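You operate a simulated robot arm through the tools that you are given. There is no shell and no other tool. Be economical: measure what you need, move in short steps, check, and stop when the job is done.

You run a simulated two-armed robot. Do the job below in one go: nothing can be reset, and whatever is moved stays where it is left.

Task
Carry the open paper box to the low bookcase with both hands, then load the large white pack; switch on.
Fine: box on the bookcase's top, its lid stays; paper guide slid up to the pack. The printer stays on, showing READY.

Only the result counts: the job must be done as asked and must still hold three seconds after the hand-in. Knocking over, shifting, dropping, spilling or breaking anything else fails it. Lids that push on must go on centred and level and be pressed home; caps that screw on are set level and turned clockwise until they are tight.

Robot
Two 7-joint arms with two-finger parallel grippers on one trunk, on a base that drives. Base frame: it is fixed to the floor where the robot stands at the start and does not move with it; the origin is under the middle of the robot, x ahead of it, y to its left, z up. Lengths are in m, angles in rad, forces in N, time in s.
The left shoulder is at the start at [0.05, 0.187, 1.115], the right one opposite. With the tool pointing down near the work surface each hand reaches from about 0.1 to 0.3 m from the robot's upright axis, wherever it stands, measured 20 degrees to its own side. Places, roughly: top of the low bookcase [0.6, 1.7, 0.8]; paper feed [0.7, 0.5, 0.8]; mains button [0.7, 0.3, 0.9]; printer [0.6, 0.5, 0.8]. Payload 3.43 kg a hand.
The tool frame of a hand sits at the grasp point between the pads (the TCP): z along the fingers, y along the line on which they close. The tips reach 0.03 m beyond it. Largest opening 0.094 m; finger width 0.028, thickness 0.01; the body of the gripper, 0.05 by 0.096 m, starts 0.055 m behind the TCP.
Orientation is that of the tool frame in the base frame, as a unit quaternion [w, x, y, z]. With the fingers straight down and closing along the base's y, the tool's x points along the base's -x, its y along +y and its z along -z.

Tools
- The arms move only by the tool arm_command. It takes "left_plan", "right_plan" or both (then of equal length, played together; a hand with none holds still); each is a list of rows, each an object of numbers (a shift or turn left out is 0, a gripper value left out holds the last): "x", "y", "z": the shift along the tool's x, y, z in m; "rx", "ry", "rz": the turn, a rotation vector about the tool's x, y, z in rad. In form: [{"x": .., "y": .., "z": .., "rx": .., "ry": .., "rz": ..}, ...]. A call has 1 to 20 rows; each row is the pose to reach, as a shift and turn from the pose commanded when the call began, along the tool's axes at that moment. "left_hand" and "right_hand" are, for a hand that has rows, the finger opening in m, from 0 to 0.094, set as the call begins (left out, the last holds). Each row takes 0.2 s and may step no farther than 0.05 m and 0.15 rad from the row before; otherwise, or with a gripper value out of range, the whole call is refused. A pose out of reach is approached as far as the arm can. The call stops where the force on the tool passes 40 N (or 10 N more than at its start, if that is more) or the arm is blocked; 0.2 s more then pass. Each finger travels about 0.153 m/s and halts on what it meets, pressing with about 33 N; the grip force reading is that of the motor and also rises with nothing between the fingers. The clock runs only during rows and for 0.2 s after the last one: add rows that repeat a pose to give the fingers time. It gives the time, the measured TCP pose, the force on the tool (base axes), the opening and the grip force at its end, in the units of the frame above (readings bear some noise), and new pictures: "show" is both (left out), scene, wrist or none (wrist: the cameras of the hands that moved).
- Cameras (640 x 400 px; columns grow to the right, rows downward): "scene" is now at [0.1519, 0.0025, 1.3147]; the picture's right is [0.03, -1.00, 0.00], its down [-0.20, -0.01, -0.98] and it looks along [0.98, 0.03, -0.20] (base axes); focal length 214 px, centre (320, 200). "left" rides on the left gripper at [0.076, -0.014, -0.103] in its tool frame; the picture's right is [0.18, 0.98, 0.00], its down [-0.75, 0.14, -0.64] and it looks along [-0.63, 0.12, 0.77] (tool axes); focal length 243 px, centre (320, 200). "right" rides on the right gripper at [0.076, 0.014, -0.103] in its tool frame; the picture's right is [-0.18, 0.98, 0.00], its down [-0.75, -0.14, -0.64] and it looks along [-0.63, -0.12, 0.77] (tool axes); focal length 243 px, centre (320, 200). There is no depth. A picture from a camera that has moved, and an enlarged one, comes with that camera's place and axes in the base frame and with its lens.
- raise_lower(by): slides the trunk up (or, below 0, down) by that many m; the arms and the scene camera ride with it, the base frame stays. It gives what a move gives, with no picture.
- drive_base(legs): drives the robot by 1 to 6 legs, each [ahead, left, turn to the left] in m, m and rad, along the robot's own axes; the way and the turn of a leg run together, so that a leg with both is an arc; at most 1.5 m and 3.142 rad a leg. The arms and the cameras ride along, it lands a little off, and it stops where it bumps. It gives what a move gives, and a new picture of the scene camera.
- pan_tilt(pan, tilt): turns the head with the scene camera to pan (to the left, within 1.396 rad either way) and tilt (down, from -0.506 to 1.204), counted from straight ahead of the robot. It gives what a move gives, and a new picture of the scene camera.
- enlarge(camera, box): a new picture of the part [left, top, right, bottom] of that camera's present view, enlarged. The clock stands still meanwhile.
- sign_off(): hands the job in; it is judged then, once.

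Go step by step. Nothing tells you exact positions but the pictures and the camera data: compare them with the known pose of the tool, close in by small moves and look again before you grip or let go. The budget is 120 turns and 170 pictures, counting those below and the enlarged ones. Unless the task says otherwise, let go and move clear before handing in, and close with one line.

The tools are called after "Call:" as a command line: name --argument value ..., lists and objects as JSON in quotes. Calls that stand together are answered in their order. arm_command: Moves the arms, as the interface text tells. Its arguments: {"type":"object","properties":{"left_plan":{"type":"array"},"left_hand":{"type":"number"},"right_plan":{"type":"array"},"right_hand":{"type":"number"},"show":{"type":"string","enum":["both","scene","wrist","none"]}},"required":[]} The other tools are called the same way: raise_lower (by) slides the trunk up or down; drive_base (legs) drives the base; pan_tilt (pan, tilt) turns the head that bears the scene camera; enlarge (camera, box) takes an enlarged picture of a part of a camera's view; sign_off () hands the job in.

At the start:

```text
t: 0.0
left_ee_pos: [0.3464, 0.3245, 1.2448]
left_orientation: [0.002, -0.001, 1.0, 0.0]
left_wrist_force: [-0.9, -0.5, -0.1]
left_gripper_width: 0.0942
left_finger_force: 0.0
right_ee_pos: [0.3409, -0.0277, 1.3268]
right_orientation: [0.001, 0.0, 1.0, 0.002]
right_wrist_force: [-0.1, 0.4, -0.3]
right_gripper_width: 0.094
right_finger_force: 0.0
trunk travel left (down, up): [-0.33, 0.101]
robot x, y, heading: [0.0017, -0.0027, -0.005]
head pan, tilt: [0.028, 0.201]
```

scene: 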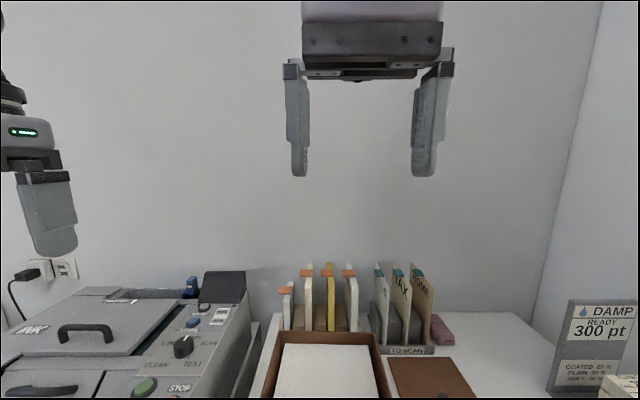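
right: 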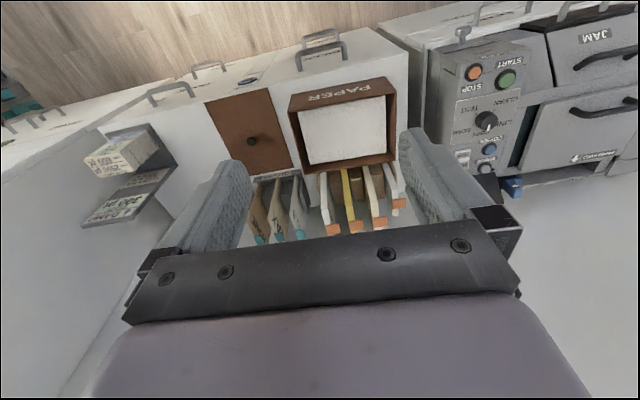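
left: 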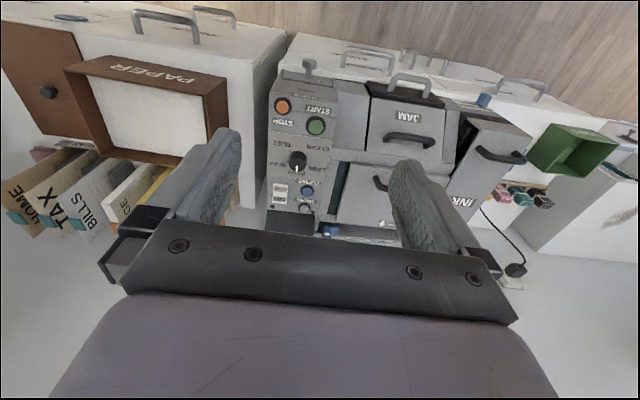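

I see a printer on the left, the open paper box in the middle with its lid beside it, and a damp meter on the right. First I look around with the head.

Call:
pan_tilt --pan 0.0 --tilt 0.75

Call:
pan_tilt --pan 0.8 --tilt 0.6

Call:
pan_tilt --pan 1.39 --tilt 0.45

Call:
pan_tilt --pan -0.7 --tilt 0.6

```text
t: 1.0
left_ee_pos: [0.3453, 0.3238, 1.2459]
left_orientation: [0.001, -0.001, 1.0, 0.001]
left_wrist_force: [-0.5, -0.4, 0.3]
left_gripper_width: 0.0937
left_finger_force: 0.1
right_ee_pos: [0.34, -0.028, 1.3264]
right_orientation: [0.0, 0.0, 1.0, 0.002]
right_wrist_force: [0.4, -0.1, -0.2]
right_gripper_width: 0.0939
right_finger_force: 0.0
trunk travel left (down, up): [-0.33, 0.101]
robot x, y, heading: [0.0003, 0.0017, -0.0]
head pan, tilt: [0.0, 0.75]
camera scene: at [0.1417, -0.0001, 1.2651], right [0.0, -1.0, 0.0], down [-0.68, 0.0, -0.73], along [0.73, 0.0, -0.68], focal length 214 px, centre (320, 200)
```

scene: 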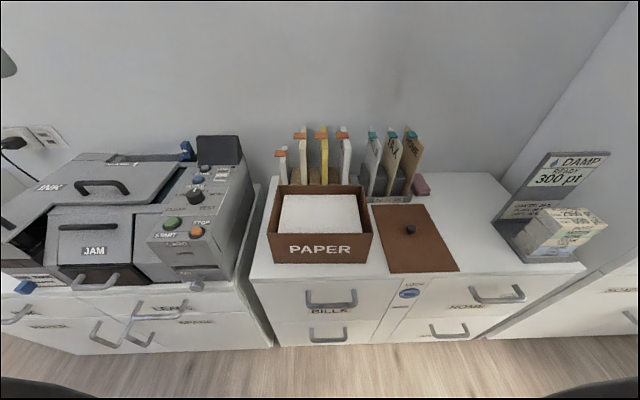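

```text
t: 2.1
left_ee_pos: [0.3461, 0.3237, 1.2459]
left_orientation: [0.0, -0.001, 1.0, -0.001]
left_wrist_force: [-0.2, -0.1, 0.2]
left_gripper_width: 0.0939
left_finger_force: 0.2
right_ee_pos: [0.3398, -0.0268, 1.3265]
right_orientation: [0.002, 0.0, 1.0, 0.003]
right_wrist_force: [0.9, 0.0, -0.4]
right_gripper_width: 0.094
right_finger_force: 0.1
trunk travel left (down, up): [-0.33, 0.101]
robot x, y, heading: [0.0009, -0.002, 0.002]
head pan, tilt: [0.799, 0.6]
camera scene: at [0.1205, 0.0632, 1.2779], right [0.72, -0.7, 0.0], down [-0.39, -0.4, -0.82], along [0.58, 0.59, -0.57], focal length 214 px, centre (320, 200)
```

scene: 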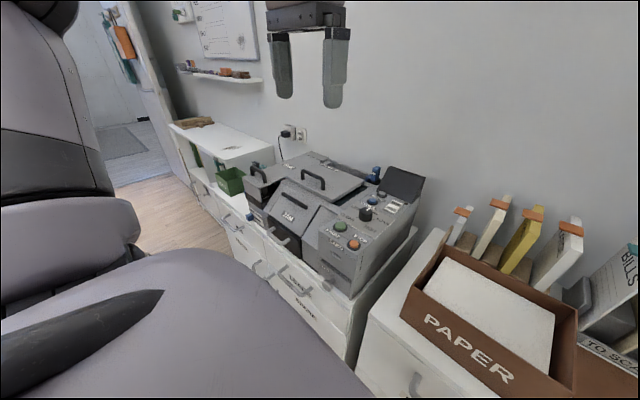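

```text
t: 3.1
left_ee_pos: [0.3466, 0.3236, 1.2467]
left_orientation: [0.0, -0.001, 1.0, 0.0]
left_wrist_force: [-0.2, 0.3, 0.4]
left_gripper_width: 0.0939
left_finger_force: 0.0
right_ee_pos: [0.3398, -0.0277, 1.3268]
right_orientation: [0.001, 0.0, 1.0, 0.002]
right_wrist_force: [0.4, -0.1, 0.3]
right_gripper_width: 0.0942
right_finger_force: 0.0
trunk travel left (down, up): [-0.33, 0.101]
robot x, y, heading: [-0.0029, 0.0005, -0.0]
head pan, tilt: [1.389, 0.45]
camera scene: at [0.0755, 0.0903, 1.2914], right [0.98, -0.18, 0.0], down [-0.08, -0.43, -0.9], along [0.16, 0.89, -0.44], focal length 214 px, centre (320, 200)
```

scene: 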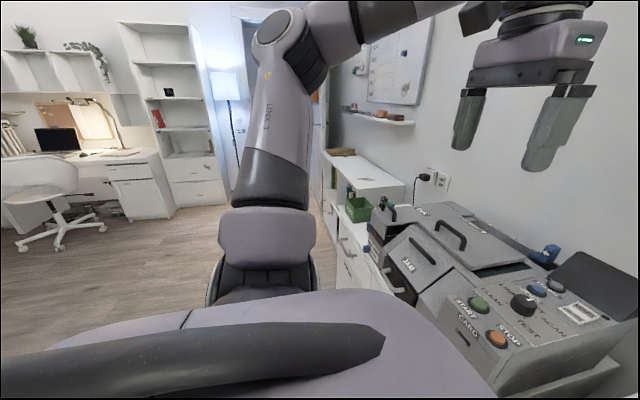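

```text
t: 5.1
left_ee_pos: [0.3445, 0.3238, 1.2466]
left_orientation: [0.001, -0.001, 1.0, 0.0]
left_wrist_force: [0.3, -0.4, -0.3]
left_gripper_width: 0.0941
left_finger_force: 0.1
right_ee_pos: [0.3404, -0.0271, 1.3272]
right_orientation: [0.001, 0.0, 1.0, 0.001]
right_wrist_force: [0.3, 0.3, 0.4]
right_gripper_width: 0.0936
right_finger_force: 0.1
trunk travel left (down, up): [-0.33, 0.101]
robot x, y, heading: [-0.0015, 0.0008, -0.002]
head pan, tilt: [-0.7, 0.6]
camera scene: at [0.1264, -0.057, 1.2779], right [-0.64, -0.77, 0.0], down [-0.43, 0.36, -0.83], along [0.63, -0.53, -0.56], focal length 214 px, centre (320, 200)
```

scene: 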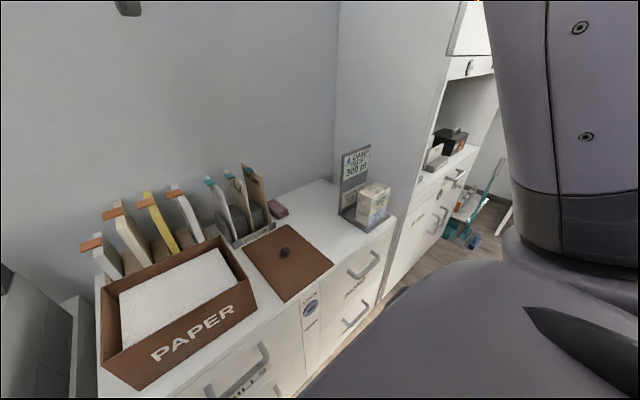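

The box holds a white stack, and standing packs with orange tabs are behind it. I enlarge the details.

Call:
enlarge --camera "scene" --box '[320, 140, 420, 240]'

Call:
enlarge --camera "scene" --box '[70, 150, 310, 300]'

Call:
pan_tilt --pan 0.1 --tilt 0.6

Call:
enlarge --camera "scene" --box '[0, 140, 300, 330]'

Call:
enlarge --camera "scene" --box '[270, 130, 470, 280]'

Call:
enlarge --camera "left" --box '[230, 30, 640, 280]'

```text
4.00 times, centred on (370, 190) of scene
camera zoom: at [0.1264, -0.057, 1.2779], right [-0.64, -0.77, 0.0], down [-0.43, 0.36, -0.83], along [0.63, -0.53, -0.56], focal length 858 px, centre (120, 240)
```

zoom: 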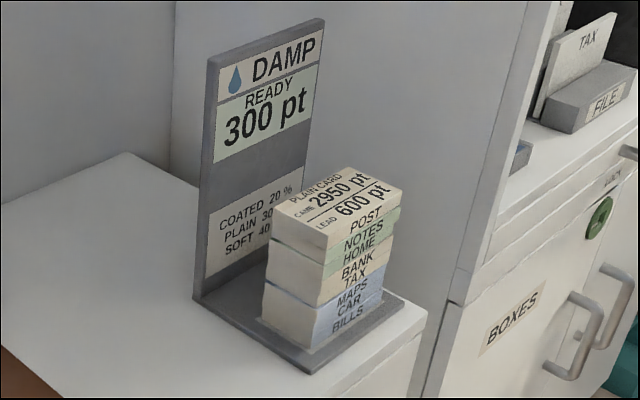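

```text
2.67 times, centred on (190, 225) of scene
camera zoom: at [0.1264, -0.057, 1.2779], right [-0.64, -0.77, 0.0], down [-0.43, 0.36, -0.83], along [0.63, -0.53, -0.56], focal length 572 px, centre (667, 133)
```

zoom: 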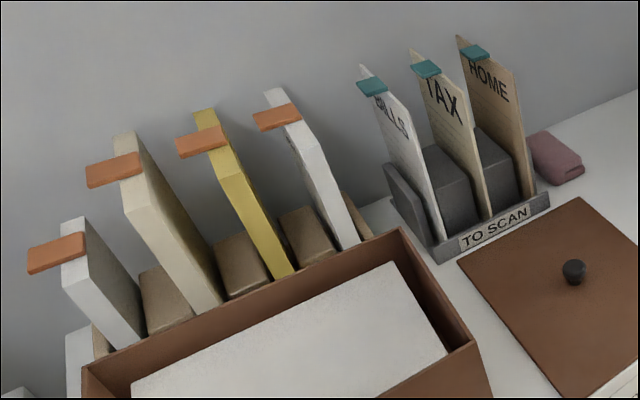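

```text
t: 6.2
left_ee_pos: [0.3458, 0.3236, 1.2463]
left_orientation: [0.001, -0.001, 1.0, 0.0]
left_wrist_force: [-0.1, -0.2, 0.1]
left_gripper_width: 0.0941
left_finger_force: 0.2
right_ee_pos: [0.3404, -0.027, 1.3274]
right_orientation: [0.001, 0.0, 1.0, 0.001]
right_wrist_force: [0.3, 0.3, -0.1]
right_gripper_width: 0.0938
right_finger_force: 0.1
trunk travel left (down, up): [-0.33, 0.101]
robot x, y, heading: [-0.0001, -0.0022, 0.003]
head pan, tilt: [0.099, 0.6]
camera scene: at [0.1468, 0.0086, 1.2779], right [0.1, -1.0, 0.0], down [-0.56, -0.06, -0.83], along [0.82, 0.08, -0.56], focal length 214 px, centre (320, 200)
```

scene: 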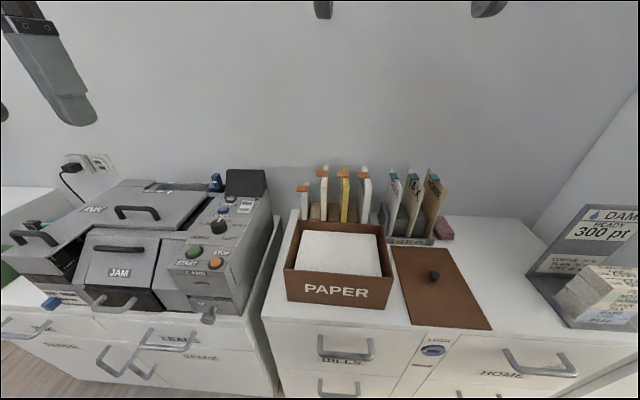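

```text
2.11 times, centred on (150, 235) of scene
camera zoom: at [0.1468, 0.0086, 1.2779], right [0.1, -1.0, 0.0], down [-0.56, -0.06, -0.83], along [0.82, 0.08, -0.56], focal length 452 px, centre (678, 126)
```

zoom: 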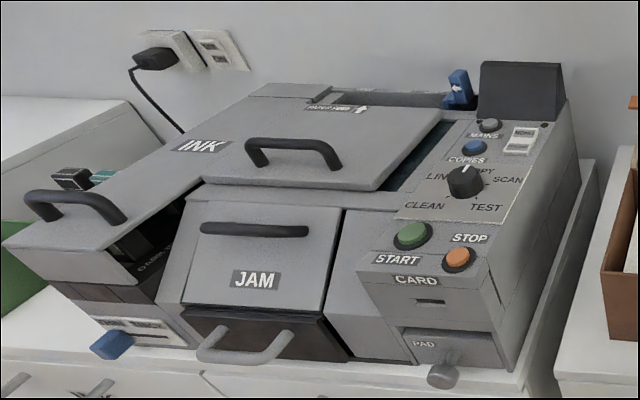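

```text
2.67 times, centred on (370, 205) of scene
camera zoom: at [0.1468, 0.0086, 1.2779], right [0.1, -1.0, 0.0], down [-0.56, -0.06, -0.83], along [0.82, 0.08, -0.56], focal length 572 px, centre (187, 187)
```

zoom: 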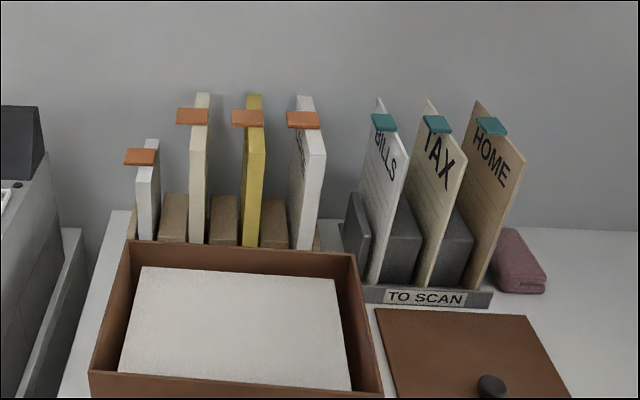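

```text
1.56 times, centred on (435, 155) of left
camera zoom: at [0.2687, 0.3092, 1.3493], right [-0.19, 0.98, 0.0], down [0.75, 0.14, 0.64], along [0.63, 0.12, -0.77], focal length 379 px, centre (140, 270)
```

zoom: 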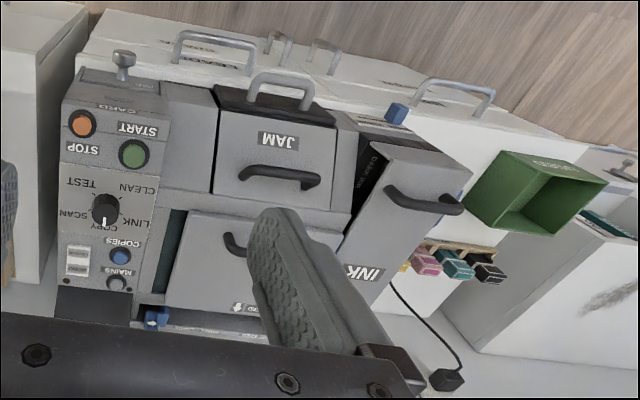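

The large white pack looks like the rightmost orange-tabbed one behind the box (small white, cream, yellow being decoys). I look closer at the bookcase top and the box rim.

Call:
pan_tilt --pan 1.05 --tilt 0.35

Call:
enlarge --camera "scene" --box '[150, 80, 390, 230]'

Call:
pan_tilt --pan 0.0 --tilt 0.75

Call:
enlarge --camera "scene" --box '[250, 165, 410, 275]'

Call:
enlarge --camera "right" --box '[260, 70, 420, 240]'

```text
t: 7.4
left_ee_pos: [0.3465, 0.3243, 1.2458]
left_orientation: [0.001, -0.001, 1.0, -0.001]
left_wrist_force: [-0.5, 0.9, -0.3]
left_gripper_width: 0.0942
left_finger_force: 0.2
right_ee_pos: [0.3401, -0.0275, 1.3271]
right_orientation: [0.0, 0.0, 1.0, 0.001]
right_wrist_force: [-0.3, 0.5, 1.1]
right_gripper_width: 0.0938
right_finger_force: 0.1
trunk travel left (down, up): [-0.33, 0.101]
robot x, y, heading: [0.004, -0.001, 0.001]
head pan, tilt: [1.051, 0.351]
camera scene: at [0.1051, 0.0807, 1.3006], right [0.87, -0.5, 0.0], down [-0.17, -0.3, -0.94], along [0.47, 0.81, -0.34], focal length 214 px, centre (320, 200)
```

scene: 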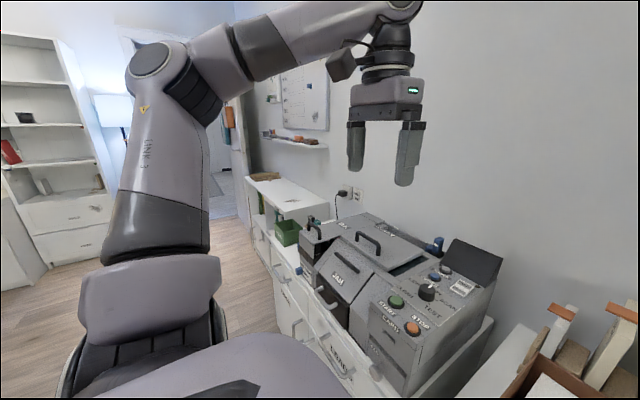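

```text
2.67 times, centred on (270, 155) of scene
camera zoom: at [0.1051, 0.0807, 1.3006], right [0.87, -0.5, 0.0], down [-0.17, -0.3, -0.94], along [0.47, 0.81, -0.34], focal length 572 px, centre (453, 320)
```

zoom: 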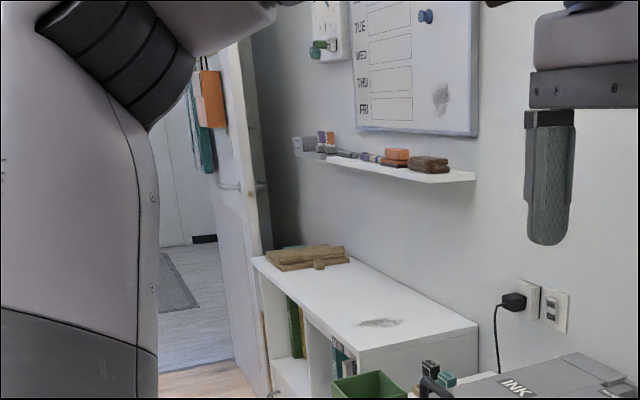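

```text
t: 8.7
left_ee_pos: [0.3465, 0.3238, 1.2458]
left_orientation: [0.001, -0.001, 1.0, 0.0]
left_wrist_force: [-0.1, 0.0, -0.1]
left_gripper_width: 0.0938
left_finger_force: 0.0
right_ee_pos: [0.339, -0.0282, 1.3275]
right_orientation: [0.0, 0.0, 1.0, 0.002]
right_wrist_force: [-0.4, 0.5, 0.6]
right_gripper_width: 0.0938
right_finger_force: 0.1
trunk travel left (down, up): [-0.33, 0.101]
robot x, y, heading: [0.0012, 0.0012, -0.005]
head pan, tilt: [0.0, 0.75]
camera scene: at [0.1417, 0.0, 1.265], right [0.0, -1.0, 0.0], down [-0.68, 0.0, -0.73], along [0.73, 0.0, -0.68], focal length 214 px, centre (320, 200)
```

scene: 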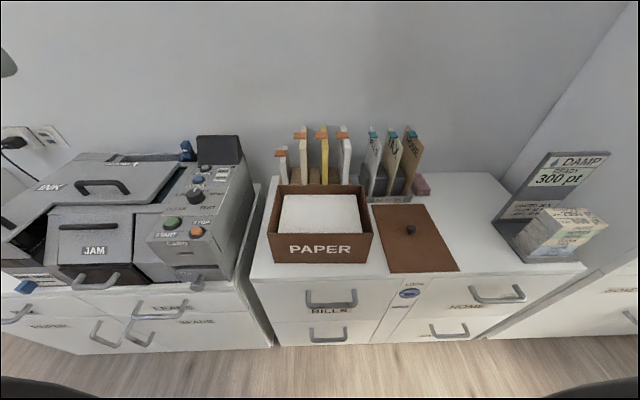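

```text
3.64 times, centred on (330, 220) of scene
camera zoom: at [0.1417, 0.0, 1.265], right [0.0, -1.0, 0.0], down [-0.68, 0.0, -0.73], along [0.73, 0.0, -0.68], focal length 780 px, centre (284, 127)
```

zoom: 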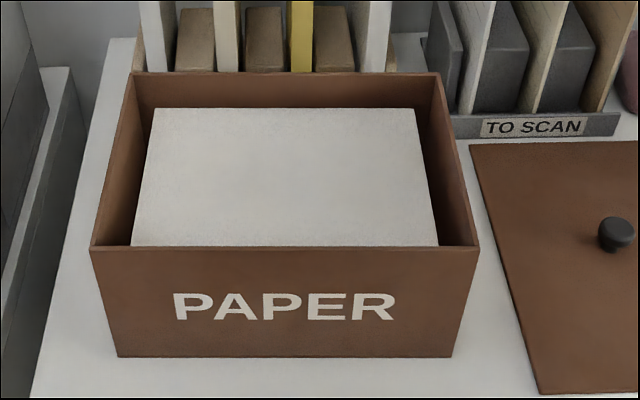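

```text
2.35 times, centred on (340, 155) of right
camera zoom: at [0.2644, -0.0144, 1.4286], right [0.18, 0.98, 0.0], down [0.75, -0.14, 0.64], along [0.63, -0.12, -0.77], focal length 571 px, centre (273, 306)
```

zoom: 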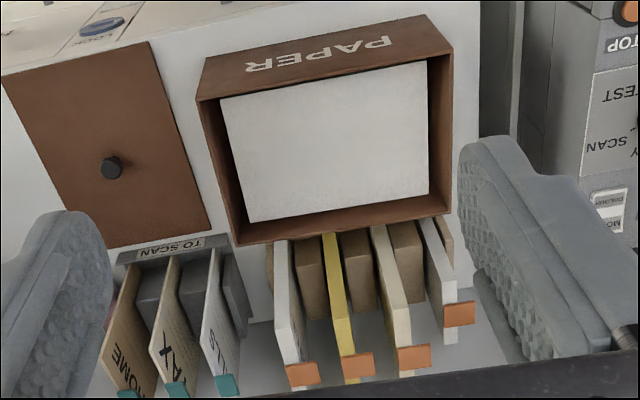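

The box rim is at about z 0.86, x 0.45 to 0.62, y from about −0.125 to +0.13. I bring both hands above its side walls at z about 1.0 and check with the wrist cameras.

Call:
arm_command --left_plan '[{"x": -0.031, "y": -0.032}, {"x": -0.062, "y": -0.064}, {"x": -0.093, "y": -0.096}, {"x": -0.124, "y": -0.129}, {"x": -0.155, "y": -0.162}, {"x": -0.184, "y": -0.194}, {"x": -0.184, "y": -0.194, "z": 0.035}, {"x": -0.184, "y": -0.194, "z": 0.07}, {"x": -0.184, "y": -0.194, "z": 0.105}, {"x": -0.184, "y": -0.194, "z": 0.14}, {"x": -0.184, "y": -0.194, "z": 0.175}, {"x": -0.184, "y": -0.194, "z": 0.21}, {"x": -0.184, "y": -0.194, "z": 0.246}]' --right_plan '[{"x": -0.031, "y": -0.016}, {"x": -0.062, "y": -0.032}, {"x": -0.093, "y": -0.048}, {"x": -0.124, "y": -0.064}, {"x": -0.155, "y": -0.08}, {"x": -0.19, "y": -0.097}, {"x": -0.19, "y": -0.097, "z": 0.046}, {"x": -0.19, "y": -0.097, "z": 0.093}, {"x": -0.19, "y": -0.097, "z": 0.14}, {"x": -0.19, "y": -0.097, "z": 0.187}, {"x": -0.19, "y": -0.097, "z": 0.234}, {"x": -0.19, "y": -0.097, "z": 0.28}, {"x": -0.19, "y": -0.097, "z": 0.327}]' --left_hand 0.06 --right_hand 0.06

```text
t: 11.5
left_ee_pos: [0.4813, 0.1814, 1.0087]
left_orientation: [0.001, -0.001, 1.0, -0.001]
left_wrist_force: [0.3, -0.4, -0.8]
left_gripper_width: 0.06
left_finger_force: 0.0
left hand out of reach, approached as far as the arm can: row 3, 4, 5, 6, 7, 8, 9, 10, 11, 12, 13
right_ee_pos: [0.5313, -0.1262, 1.0001]
right_orientation: [0.001, 0.002, 1.0, 0.001]
right_wrist_force: [-0.4, -0.7, 0.4]
right_gripper_width: 0.0602
right_finger_force: 0.0
right hand out of reach, approached as far as the arm can: row 3, 4, 5, 6, 7
trunk travel left (down, up): [-0.33, 0.101]
robot x, y, heading: [0.0045, -0.0014, 0.001]
head pan, tilt: [0.0, 0.75]
camera scene: at [0.1422, -0.0003, 1.265], right [0.0, -1.0, 0.0], down [-0.68, 0.0, -0.73], along [0.73, 0.0, -0.68], focal length 214 px, centre (320, 200)
camera right: at [0.4555, -0.1124, 1.1014], right [0.19, 0.98, 0.0], down [0.75, -0.14, 0.64], along [0.63, -0.12, -0.77], focal length 243 px, centre (320, 200)
camera left: at [0.4045, 0.1681, 1.1102], right [-0.19, 0.98, 0.0], down [0.75, 0.14, 0.64], along [0.63, 0.12, -0.77], focal length 243 px, centre (320, 200)
```

scene: 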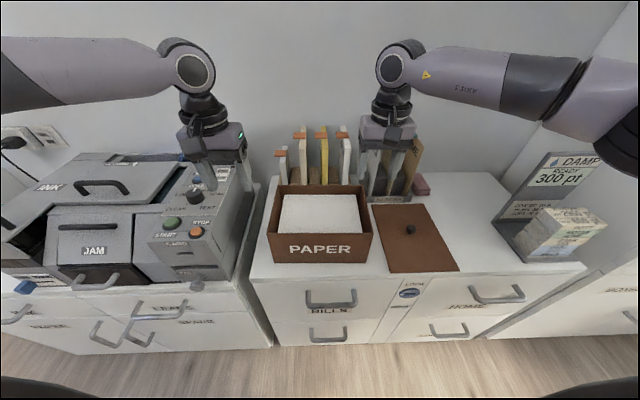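
right: 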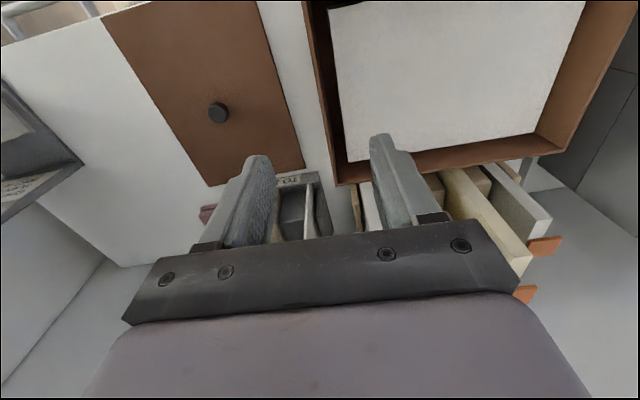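
left: 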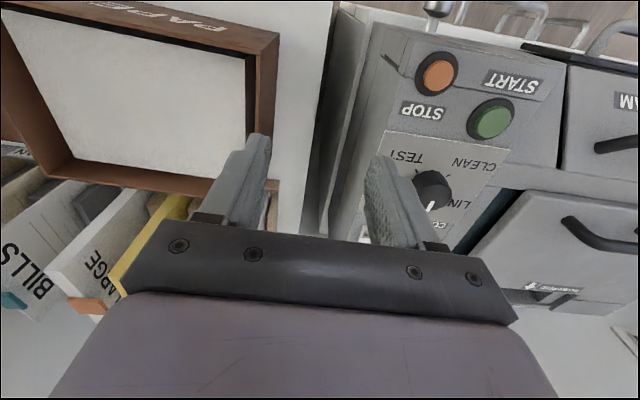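

The box is measured at x 0.446–0.622, y −0.124 to 0.122, rim z 0.877, with the pack labelled LARGE behind it. The left arm is at its reach limit, so I pull the hands back and drive 0.1 m nearer.

Call:
arm_command --left_plan '[{"x": 0.025, "y": 0.0}, {"x": 0.048, "y": -0.028}, {"x": 0.048, "y": -0.057}]' --right_plan '[{"x": 0.035}, {"x": 0.07}, {"x": 0.1}]' --show "none"

Call:
pan_tilt --pan 0 --tilt 1.2

```text
t: 12.3
left_ee_pos: [0.428, 0.1452, 1.01]
left_orientation: [0.001, -0.001, 1.0, -0.001]
left_wrist_force: [-0.3, 0.8, 0.0]
left_gripper_width: 0.06
left_finger_force: 0.0
left hand out of reach, approached as far as the arm can: row 3
right_ee_pos: [0.4304, -0.1235, 1.0002]
right_orientation: [0.002, 0.0, 1.0, 0.002]
right_wrist_force: [0.2, 1.2, 1.0]
right_gripper_width: 0.0599
right_finger_force: 0.2
trunk travel left (down, up): [-0.33, 0.101]
robot x, y, heading: [-0.0007, 0.0002, 0.003]
head pan, tilt: [0.0, 0.75]
```

```text
t: 13.2
left_ee_pos: [0.4293, 0.1455, 1.0111]
left_orientation: [0.001, -0.001, 1.0, -0.001]
left_wrist_force: [-0.5, 0.1, 0.1]
left_gripper_width: 0.06
left_finger_force: 0.0
right_ee_pos: [0.4315, -0.1228, 1.0016]
right_orientation: [0.001, 0.0, 1.0, 0.003]
right_wrist_force: [-0.3, 0.3, 0.8]
right_gripper_width: 0.06
right_finger_force: 0.0
trunk travel left (down, up): [-0.33, 0.101]
robot x, y, heading: [0.0011, -0.0009, 0.002]
head pan, tilt: [0.0, 1.201]
camera scene: at [0.1148, -0.0001, 1.2333], right [0.0, -1.0, 0.0], down [-0.93, 0.0, -0.36], along [0.36, 0.0, -0.93], focal length 214 px, centre (320, 200)
```

scene: 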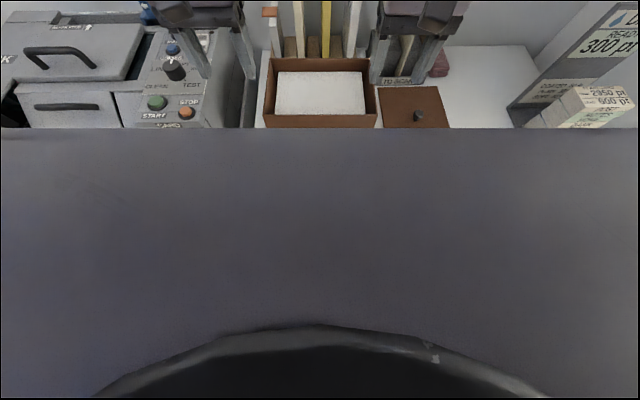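

The robot's chest hides the base, so I creep forward only 0.07 m and re-check.

Call:
drive_base --legs '[[0.07, 0, 0]]'

```text
t: 14.2
left_ee_pos: [0.4683, 0.146, 1.011]
left_orientation: [0.001, -0.002, 1.0, -0.001]
left_wrist_force: [-0.4, -0.2, 0.2]
left_gripper_width: 0.06
left_finger_force: 0.1
right_ee_pos: [0.4704, -0.1239, 1.0001]
right_orientation: [0.0, -0.001, 1.0, 0.002]
right_wrist_force: [0.3, 0.2, -0.2]
right_gripper_width: 0.06
right_finger_force: 0.1
trunk travel left (down, up): [-0.33, 0.101]
robot x, y, heading: [0.0375, 0.001, 0.005]
head pan, tilt: [0.0, 1.201]
camera scene: at [0.1532, -0.0004, 1.2334], right [0.0, -1.0, 0.0], down [-0.93, 0.0, -0.36], along [0.36, 0.0, -0.93], focal length 214 px, centre (320, 200)
```

scene: 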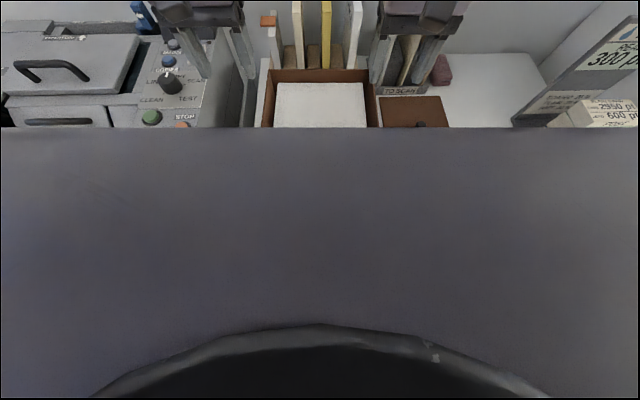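

The base touched something at x≈0.04, so that is the nearest stance. I now retry the left hand toward the box's left wall and move the right hand above its wall.

Call:
arm_command --left_plan '[{"x": -0.03}, {"x": -0.066, "y": 0}, {"x": -0.066, "y": -0.012}, {"x": -0.066, "y": -0.024}, {"x": -0.066, "y": -0.024}]' --right_plan '[{"x": -0.03}, {"x": -0.064}, {"x": -0.064, "z": 0.02}, {"x": -0.064, "z": 0.04}, {"x": -0.064, "z": 0.04}]'

```text
t: 15.4
left_ee_pos: [0.5024, 0.1674, 1.0123]
left_orientation: [0.001, -0.001, 1.0, -0.001]
left_wrist_force: [-0.2, -0.7, -0.6]
left_gripper_width: 0.0598
left_finger_force: 0.0
left hand out of reach, approached as far as the arm can: row 1, 2, 3, 4, 5
right_ee_pos: [0.5333, -0.1234, 0.961]
right_orientation: [0.001, 0.0, 1.0, 0.002]
right_wrist_force: [0.2, -0.1, -0.3]
right_gripper_width: 0.0598
right_finger_force: 0.1
trunk travel left (down, up): [-0.33, 0.101]
robot x, y, heading: [0.0408, -0.0027, 0.0]
head pan, tilt: [0.0, 1.201]
camera scene: at [0.1535, -0.0004, 1.2333], right [0.0, -1.0, 0.0], down [-0.93, 0.0, -0.36], along [0.36, 0.0, -0.93], focal length 214 px, centre (320, 200)
camera right: at [0.458, -0.1103, 1.062], right [0.18, 0.98, 0.0], down [0.75, -0.14, 0.64], along [0.63, -0.12, -0.77], focal length 243 px, centre (320, 200)
camera left: at [0.4242, 0.153, 1.1152], right [-0.19, 0.98, 0.0], down [0.75, 0.14, 0.64], along [0.63, 0.12, -0.77], focal length 243 px, centre (320, 200)
```

scene: 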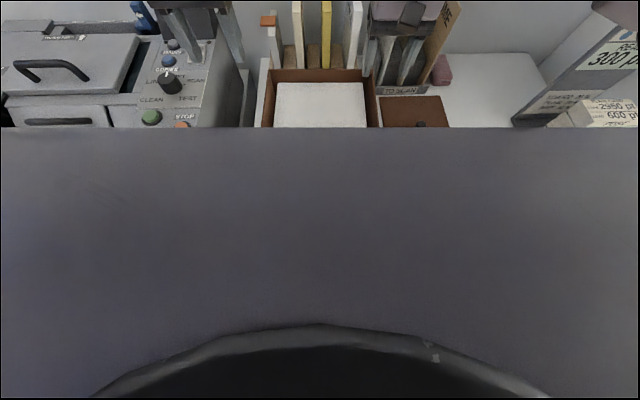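
right: 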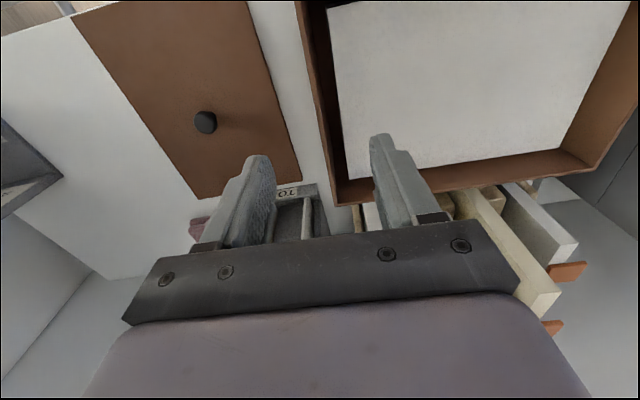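
left: 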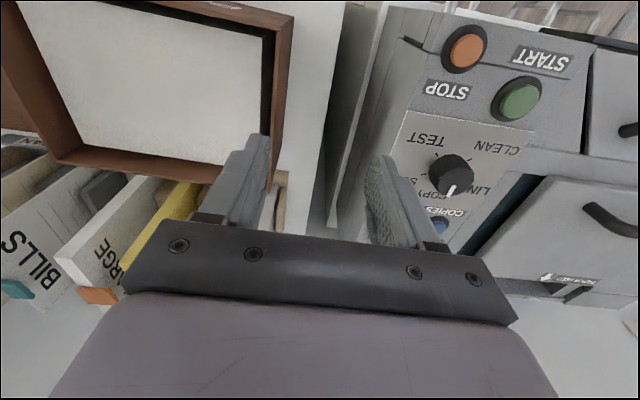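

The left arm's limit looks like a joint limit at this height. I test whether it comes further inward when lower and closer in.

Call:
arm_command --left_plan '[{"x": 0.03}, {"x": 0.06}, {"x": 0.06, "z": 0.03}, {"x": 0.06, "z": 0.06}, {"x": 0.06, "y": -0.025, "z": 0.06}, {"x": 0.06, "y": -0.045, "z": 0.06}, {"x": 0.02, "y": -0.045, "z": 0.06}, {"x": -0.03, "y": -0.045, "z": 0.06}, {"x": -0.03, "y": -0.045, "z": 0.06}]' --show "none"

```text
t: 17.4
left_ee_pos: [0.4954, 0.17, 0.9648]
left_orientation: [0.001, -0.002, 1.0, -0.002]
left_wrist_force: [0.2, -0.1, -0.6]
left_gripper_width: 0.0601
left_finger_force: 0.1
left hand out of reach, approached as far as the arm can: row 6, 7, 8, 9
right_ee_pos: [0.5342, -0.1231, 0.9603]
right_orientation: [0.001, 0.0, 1.0, 0.002]
right_wrist_force: [0.4, 0.0, -0.3]
right_gripper_width: 0.06
right_finger_force: 0.1
trunk travel left (down, up): [-0.33, 0.101]
robot x, y, heading: [0.0423, 0.003, 0.003]
head pan, tilt: [0.0, 1.201]
```

Still limited, so I shift the robot 0.06 m to the right; the right hand then has to come inward.

Call:
drive_base --legs '[[-0.01, -0.055, 0]]'

Call:
arm_command --right_plan '[{"y": 0.025}, {"y": 0.055}, {"y": 0.055}]' --left_plan '[{"x": -0.02}, {"x": -0.04}, {"x": -0.04}]' --show "none"

```text
t: 18.4
left_ee_pos: [0.4851, 0.1131, 0.9655]
left_orientation: [0.0, -0.002, 1.0, -0.001]
left_wrist_force: [0.3, -1.0, -0.8]
left_gripper_width: 0.0596
left_finger_force: 0.0
right_ee_pos: [0.5252, -0.1778, 0.9613]
right_orientation: [0.001, -0.001, 1.0, 0.002]
right_wrist_force: [0.4, 0.0, 0.8]
right_gripper_width: 0.0599
right_finger_force: 0.1
trunk travel left (down, up): [-0.33, 0.101]
robot x, y, heading: [0.0306, -0.0587, 0.003]
head pan, tilt: [0.0, 1.201]
camera scene: at [0.144, -0.0567, 1.2333], right [0.0, -1.0, 0.0], down [-0.93, 0.0, -0.36], along [0.36, 0.0, -0.93], focal length 214 px, centre (320, 200)
```

scene: 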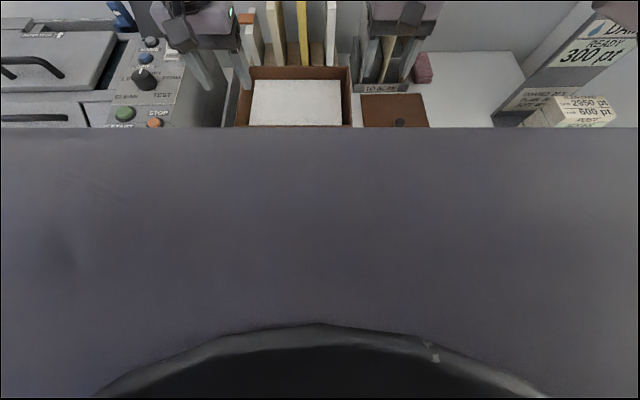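

```text
t: 19.2
left_ee_pos: [0.5065, 0.1292, 0.9689]
left_orientation: [0.001, -0.002, 1.0, -0.002]
left_wrist_force: [-0.2, -0.1, 0.0]
left_gripper_width: 0.0601
left_finger_force: 0.1
left hand out of reach, approached as far as the arm can: row 1, 2, 3
right_ee_pos: [0.5239, -0.1244, 0.9621]
right_orientation: [0.001, -0.001, 1.0, 0.002]
right_wrist_force: [-0.4, -0.4, 0.2]
right_gripper_width: 0.0599
right_finger_force: 0.0
trunk travel left (down, up): [-0.33, 0.101]
robot x, y, heading: [0.0277, -0.0524, 0.005]
head pan, tilt: [0.0, 1.201]
```

The right hand follows without trouble, so I shift another 0.06 m to the right and re-aim both hands.

Call:
drive_base --legs '[[0, -0.06, 0]]'

Call:
arm_command --right_plan '[{"y": 0.03}, {"y": 0.06}, {"x": -0.01, "y": 0.06}]' --left_plan '[{"y": 0.025}, {"y": 0.052}, {"x": -0.027, "y": 0.052}]'

```text
t: 20.2
left_ee_pos: [0.5075, 0.0692, 0.9691]
left_orientation: [0.002, -0.002, 1.0, -0.001]
left_wrist_force: [0.4, -0.6, 0.1]
left_gripper_width: 0.0599
left_finger_force: 0.0
right_ee_pos: [0.5232, -0.1849, 0.9634]
right_orientation: [0.001, -0.002, 1.0, 0.002]
right_wrist_force: [0.5, -0.4, 0.4]
right_gripper_width: 0.0598
right_finger_force: 0.0
trunk travel left (down, up): [-0.33, 0.101]
robot x, y, heading: [0.0289, -0.12, 0.003]
head pan, tilt: [0.0, 1.201]
camera scene: at [0.1442, -0.1165, 1.2333], right [0.0, -1.0, 0.0], down [-0.93, 0.0, -0.36], along [0.36, 0.0, -0.93], focal length 214 px, centre (320, 200)
```

scene: 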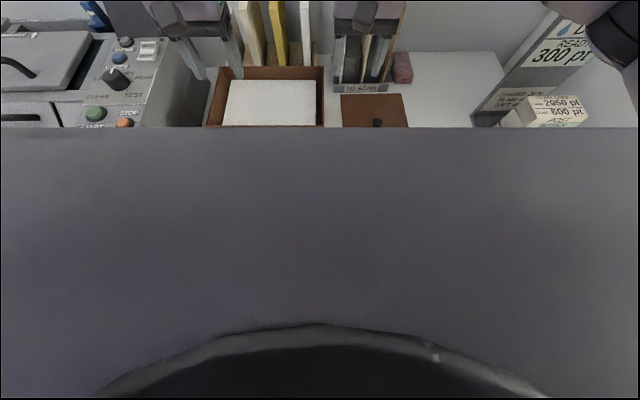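

```text
t: 21.0
left_ee_pos: [0.534, 0.1216, 0.9692]
left_orientation: [0.003, -0.003, 1.0, -0.001]
left_wrist_force: [-0.3, -0.4, 0.1]
left_gripper_width: 0.0601
left_finger_force: 0.0
right_ee_pos: [0.5342, -0.1256, 0.962]
right_orientation: [0.001, -0.001, 1.0, 0.002]
right_wrist_force: [-0.3, 0.6, 0.2]
right_gripper_width: 0.0598
right_finger_force: 0.1
trunk travel left (down, up): [-0.33, 0.101]
robot x, y, heading: [0.0294, -0.1196, -0.003]
head pan, tilt: [0.0, 1.201]
camera scene: at [0.1447, -0.1163, 1.2332], right [0.0, -1.0, 0.0], down [-0.93, 0.0, -0.36], along [0.36, 0.0, -0.93], focal length 214 px, centre (320, 200)
camera right: at [0.4588, -0.112, 1.0639], right [0.18, 0.98, 0.0], down [0.75, -0.14, 0.64], along [0.63, -0.12, -0.77], focal length 243 px, centre (320, 200)
camera left: at [0.457, 0.1072, 1.0712], right [-0.19, 0.98, 0.0], down [0.75, 0.15, 0.64], along [0.63, 0.12, -0.77], focal length 243 px, centre (320, 200)
```

scene: 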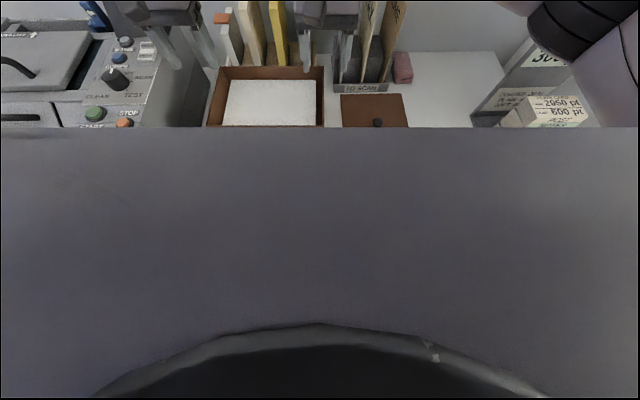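
right: 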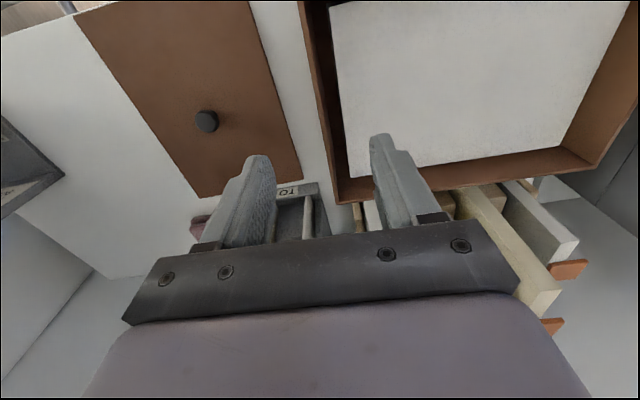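
left: 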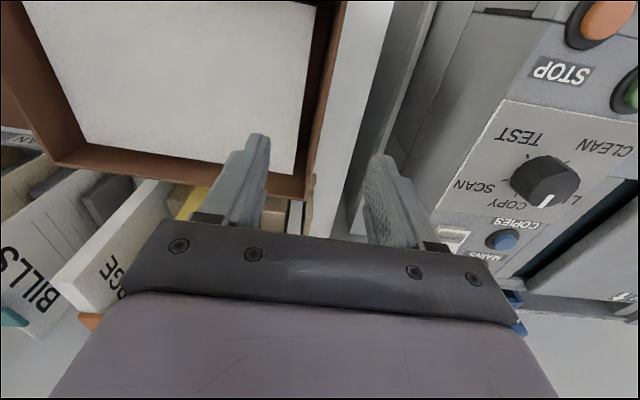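

Both hands now straddle the side walls. I lower to TCP z 0.872 (tips above the paper), nudging the right hand 5 mm inward.

Call:
arm_command --right_plan '[{"y": 0.005, "z": 0.03}, {"y": 0.005, "z": 0.06}, {"y": 0.005, "z": 0.075}, {"y": 0.005, "z": 0.09}, {"y": 0.005, "z": 0.09}]' --left_plan '[{"y": 0.002, "z": 0.03}, {"y": 0.002, "z": 0.06}, {"y": 0.002, "z": 0.08}, {"y": 0.002, "z": 0.097}, {"y": 0.002, "z": 0.097}]'

```text
t: 22.2
left_ee_pos: [0.5232, 0.1316, 0.8798]
left_orientation: [0.002, -0.002, 1.0, -0.002]
left_wrist_force: [-0.7, -0.6, 0.7]
left_gripper_width: 0.0599
left_finger_force: 0.1
left hand out of reach, approached as far as the arm can: row 3, 4, 5
right_ee_pos: [0.5353, -0.1211, 0.8724]
right_orientation: [0.0, -0.001, 1.0, 0.001]
right_wrist_force: [-0.4, -0.9, -0.1]
right_gripper_width: 0.0602
right_finger_force: 0.1
trunk travel left (down, up): [-0.33, 0.101]
robot x, y, heading: [0.0327, -0.1173, -0.001]
head pan, tilt: [0.0, 1.201]
camera scene: at [0.1442, -0.1158, 1.2333], right [0.0, -1.0, 0.0], down [-0.93, 0.0, -0.36], along [0.36, 0.0, -0.93], focal length 214 px, centre (320, 200)
camera right: at [0.4591, -0.1068, 0.9738], right [0.18, 0.98, 0.0], down [0.75, -0.14, 0.64], along [0.63, -0.12, -0.77], focal length 243 px, centre (320, 200)
camera left: at [0.4452, 0.1173, 0.9818], right [-0.19, 0.98, 0.0], down [0.75, 0.15, 0.64], along [0.63, 0.12, -0.76], focal length 243 px, centre (320, 200)
```

scene: 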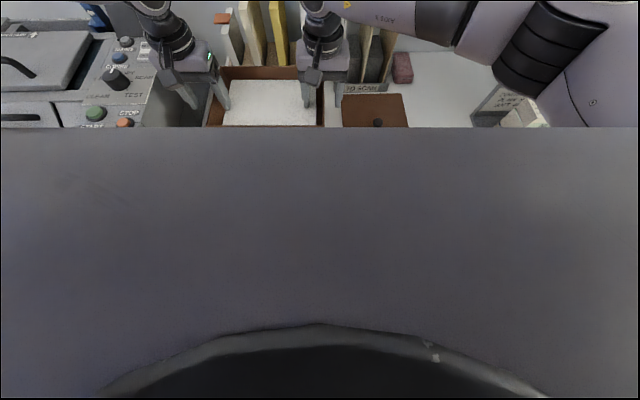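
right: 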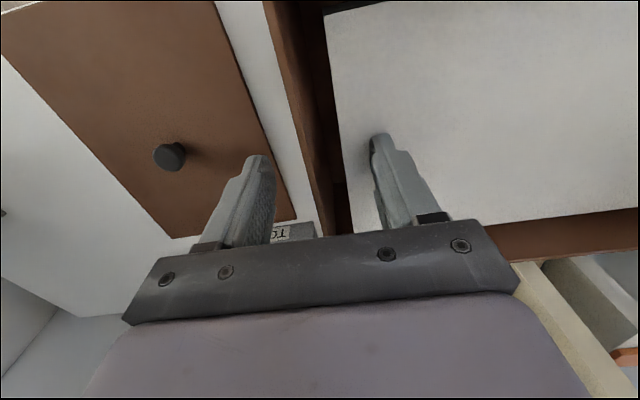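
left: 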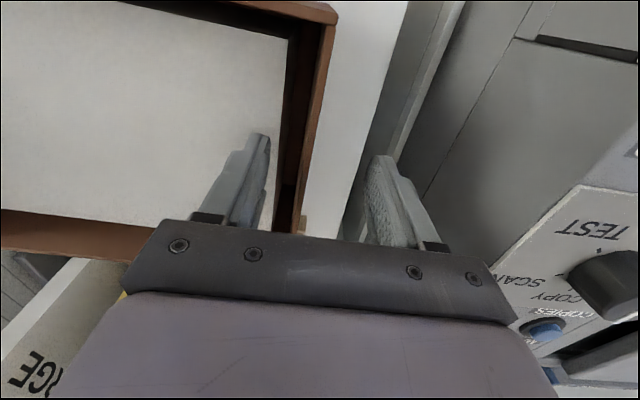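

The left arm loses reach when low relative to its shoulder, so I lift both hands 0.12 m and then lower the trunk by the same amount.

Call:
arm_command --right_plan '[{"z": -0.04}, {"z": -0.08}, {"z": -0.118}, {"z": -0.118}, {"z": -0.118}]' --left_plan '[{"z": -0.04}, {"z": -0.08}, {"z": -0.11}, {"x": -0.011, "y": -0.0085, "z": -0.11}, {"x": -0.011, "y": -0.0085, "z": -0.11}]' --show "none"

Call:
raise_lower --by -0.08

```text
t: 23.4
left_ee_pos: [0.5343, 0.1248, 0.9882]
left_orientation: [0.002, -0.002, 1.0, -0.001]
left_wrist_force: [-0.5, -0.5, 0.7]
left_gripper_width: 0.0602
left_finger_force: 0.1
right_ee_pos: [0.5328, -0.1199, 0.991]
right_orientation: [0.0, 0.0, 1.0, 0.002]
right_wrist_force: [0.6, -0.3, -0.9]
right_gripper_width: 0.0601
right_finger_force: 0.0
trunk travel left (down, up): [-0.33, 0.101]
robot x, y, heading: [0.0287, -0.1149, 0.001]
head pan, tilt: [0.0, 1.201]
```

```text
t: 24.5
left_ee_pos: [0.5331, 0.1233, 0.9087]
left_orientation: [0.002, -0.001, 1.0, -0.001]
left_wrist_force: [0.2, -0.1, 0.1]
left_gripper_width: 0.06
left_finger_force: 0.0
right_ee_pos: [0.533, -0.1212, 0.9106]
right_orientation: [0.001, 0.0, 1.0, 0.001]
right_wrist_force: [-0.2, 0.1, 0.0]
right_gripper_width: 0.0603
right_finger_force: 0.0
trunk travel left (down, up): [-0.25, 0.181]
robot x, y, heading: [0.0267, -0.1156, 0.004]
head pan, tilt: [0.0, 1.201]
```

Both hands keep their place; I lower the last bit and check with the wrist cameras.

Call:
raise_lower --by -0.037

Call:
arm_command --right_plan '[{"z": 0}]' --left_plan '[{"z": 0}]' --show "wrist"

```text
t: 25.4
left_ee_pos: [0.5336, 0.1241, 0.8709]
left_orientation: [0.002, -0.002, 1.0, -0.002]
left_wrist_force: [-0.1, -1.0, 0.5]
left_gripper_width: 0.06
left_finger_force: 0.1
right_ee_pos: [0.5322, -0.121, 0.8746]
right_orientation: [0.001, -0.001, 1.0, 0.001]
right_wrist_force: [0.0, 0.1, 0.4]
right_gripper_width: 0.06
right_finger_force: 0.1
trunk travel left (down, up): [-0.213, 0.218]
robot x, y, heading: [0.0303, -0.1158, -0.001]
head pan, tilt: [0.0, 1.201]
```

```text
t: 25.8
left_ee_pos: [0.5328, 0.1245, 0.8702]
left_orientation: [0.002, -0.002, 1.0, -0.002]
left_wrist_force: [1.1, -0.7, -0.2]
left_gripper_width: 0.0601
left_finger_force: 0.0
right_ee_pos: [0.5323, -0.122, 0.8738]
right_orientation: [0.0, -0.001, 1.0, 0.002]
right_wrist_force: [0.2, 0.1, 0.2]
right_gripper_width: 0.0599
right_finger_force: 0.0
trunk travel left (down, up): [-0.213, 0.218]
robot x, y, heading: [0.0252, -0.1122, 0.006]
head pan, tilt: [0.0, 1.201]
camera right: at [0.4576, -0.1076, 0.9755], right [0.18, 0.98, 0.0], down [0.75, -0.14, 0.64], along [0.63, -0.12, -0.77], focal length 243 px, centre (320, 200)
camera left: at [0.456, 0.1098, 0.9741], right [-0.19, 0.98, 0.0], down [0.75, 0.15, 0.64], along [0.63, 0.12, -0.77], focal length 243 px, centre (320, 200)
```

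right: 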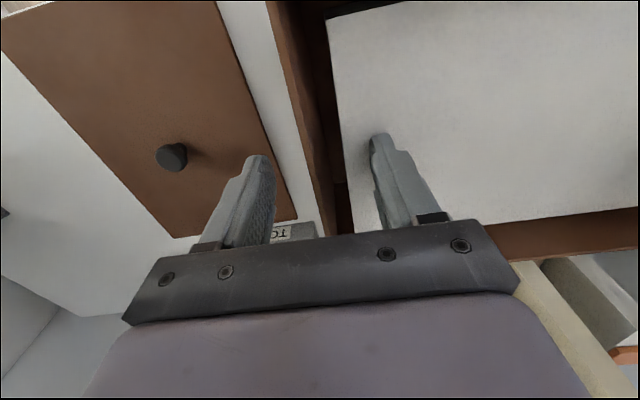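
left: 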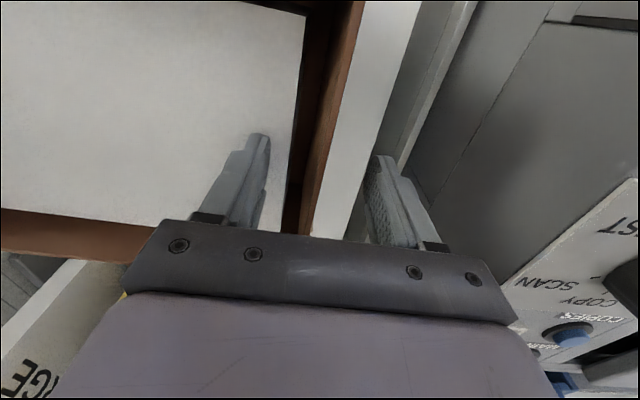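

Both walls lie between the fingers. I close both hands.

Call:
arm_command --right_plan '[{"z": 0}, {"z": 0}, {"z": 0}, {"z": 0}]' --left_plan '[{"z": 0}, {"z": 0}, {"z": 0}, {"z": 0}]' --left_hand 0 --right_hand 0 --show "wrist"

```text
t: 26.8
left_ee_pos: [0.534, 0.1245, 0.8725]
left_orientation: [0.002, -0.002, 1.0, -0.001]
left_wrist_force: [3.1, 1.8, 1.1]
left_gripper_width: 0.0084
left_finger_force: 33.3
right_ee_pos: [0.534, -0.1227, 0.8754]
right_orientation: [0.001, 0.0, 1.0, 0.001]
right_wrist_force: [1.6, -12.0, 14.9]
right_gripper_width: 0.0037
right_finger_force: 33.1
trunk travel left (down, up): [-0.213, 0.218]
robot x, y, heading: [0.0284, -0.1167, 0.004]
head pan, tilt: [0.0, 1.201]
camera right: at [0.4579, -0.1089, 0.9765], right [0.18, 0.98, 0.0], down [0.75, -0.14, 0.64], along [0.63, -0.12, -0.77], focal length 243 px, centre (320, 200)
camera left: at [0.456, 0.1095, 0.9741], right [-0.19, 0.98, 0.0], down [0.75, 0.14, 0.64], along [0.63, 0.12, -0.76], focal length 243 px, centre (320, 200)
```

right: 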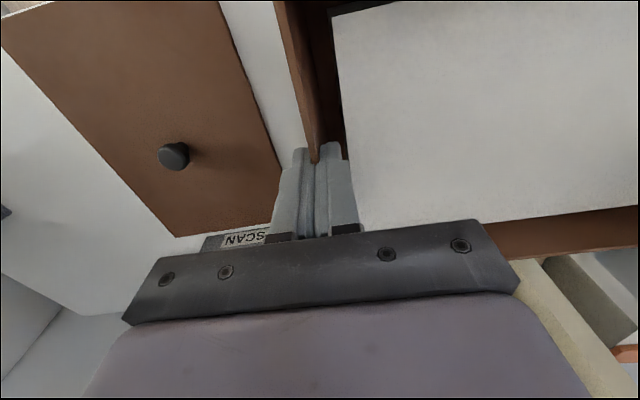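
left: 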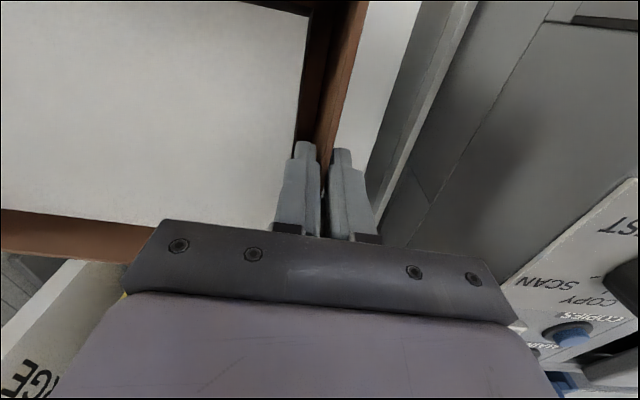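

The widths differ (8.4 mm vs 3.7 mm), so I look closely at the right grip before lifting.

Call:
enlarge --camera "right" --box '[250, 80, 390, 250]'

Call:
enlarge --camera "left" --box '[250, 80, 390, 250]'

```text
2.35 times, centred on (320, 165) of right
camera zoom: at [0.4579, -0.1089, 0.9765], right [0.18, 0.98, 0.0], down [0.75, -0.14, 0.64], along [0.63, -0.12, -0.77], focal length 571 px, centre (320, 282)
```

zoom: 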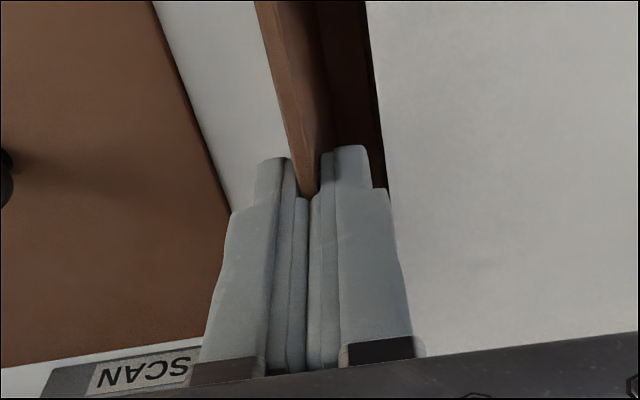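

```text
2.35 times, centred on (320, 165) of left
camera zoom: at [0.456, 0.1095, 0.9741], right [-0.19, 0.98, 0.0], down [0.75, 0.14, 0.64], along [0.63, 0.12, -0.76], focal length 571 px, centre (320, 282)
```

zoom: 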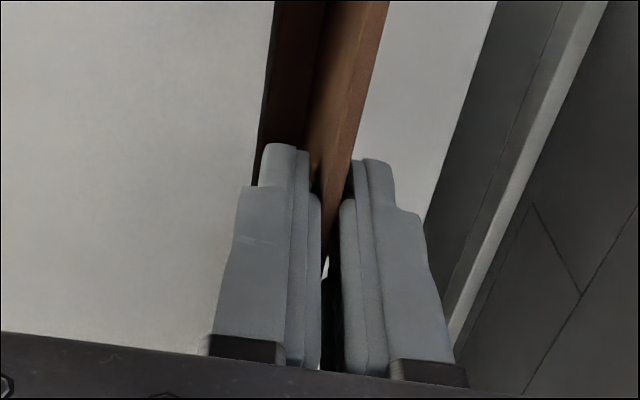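

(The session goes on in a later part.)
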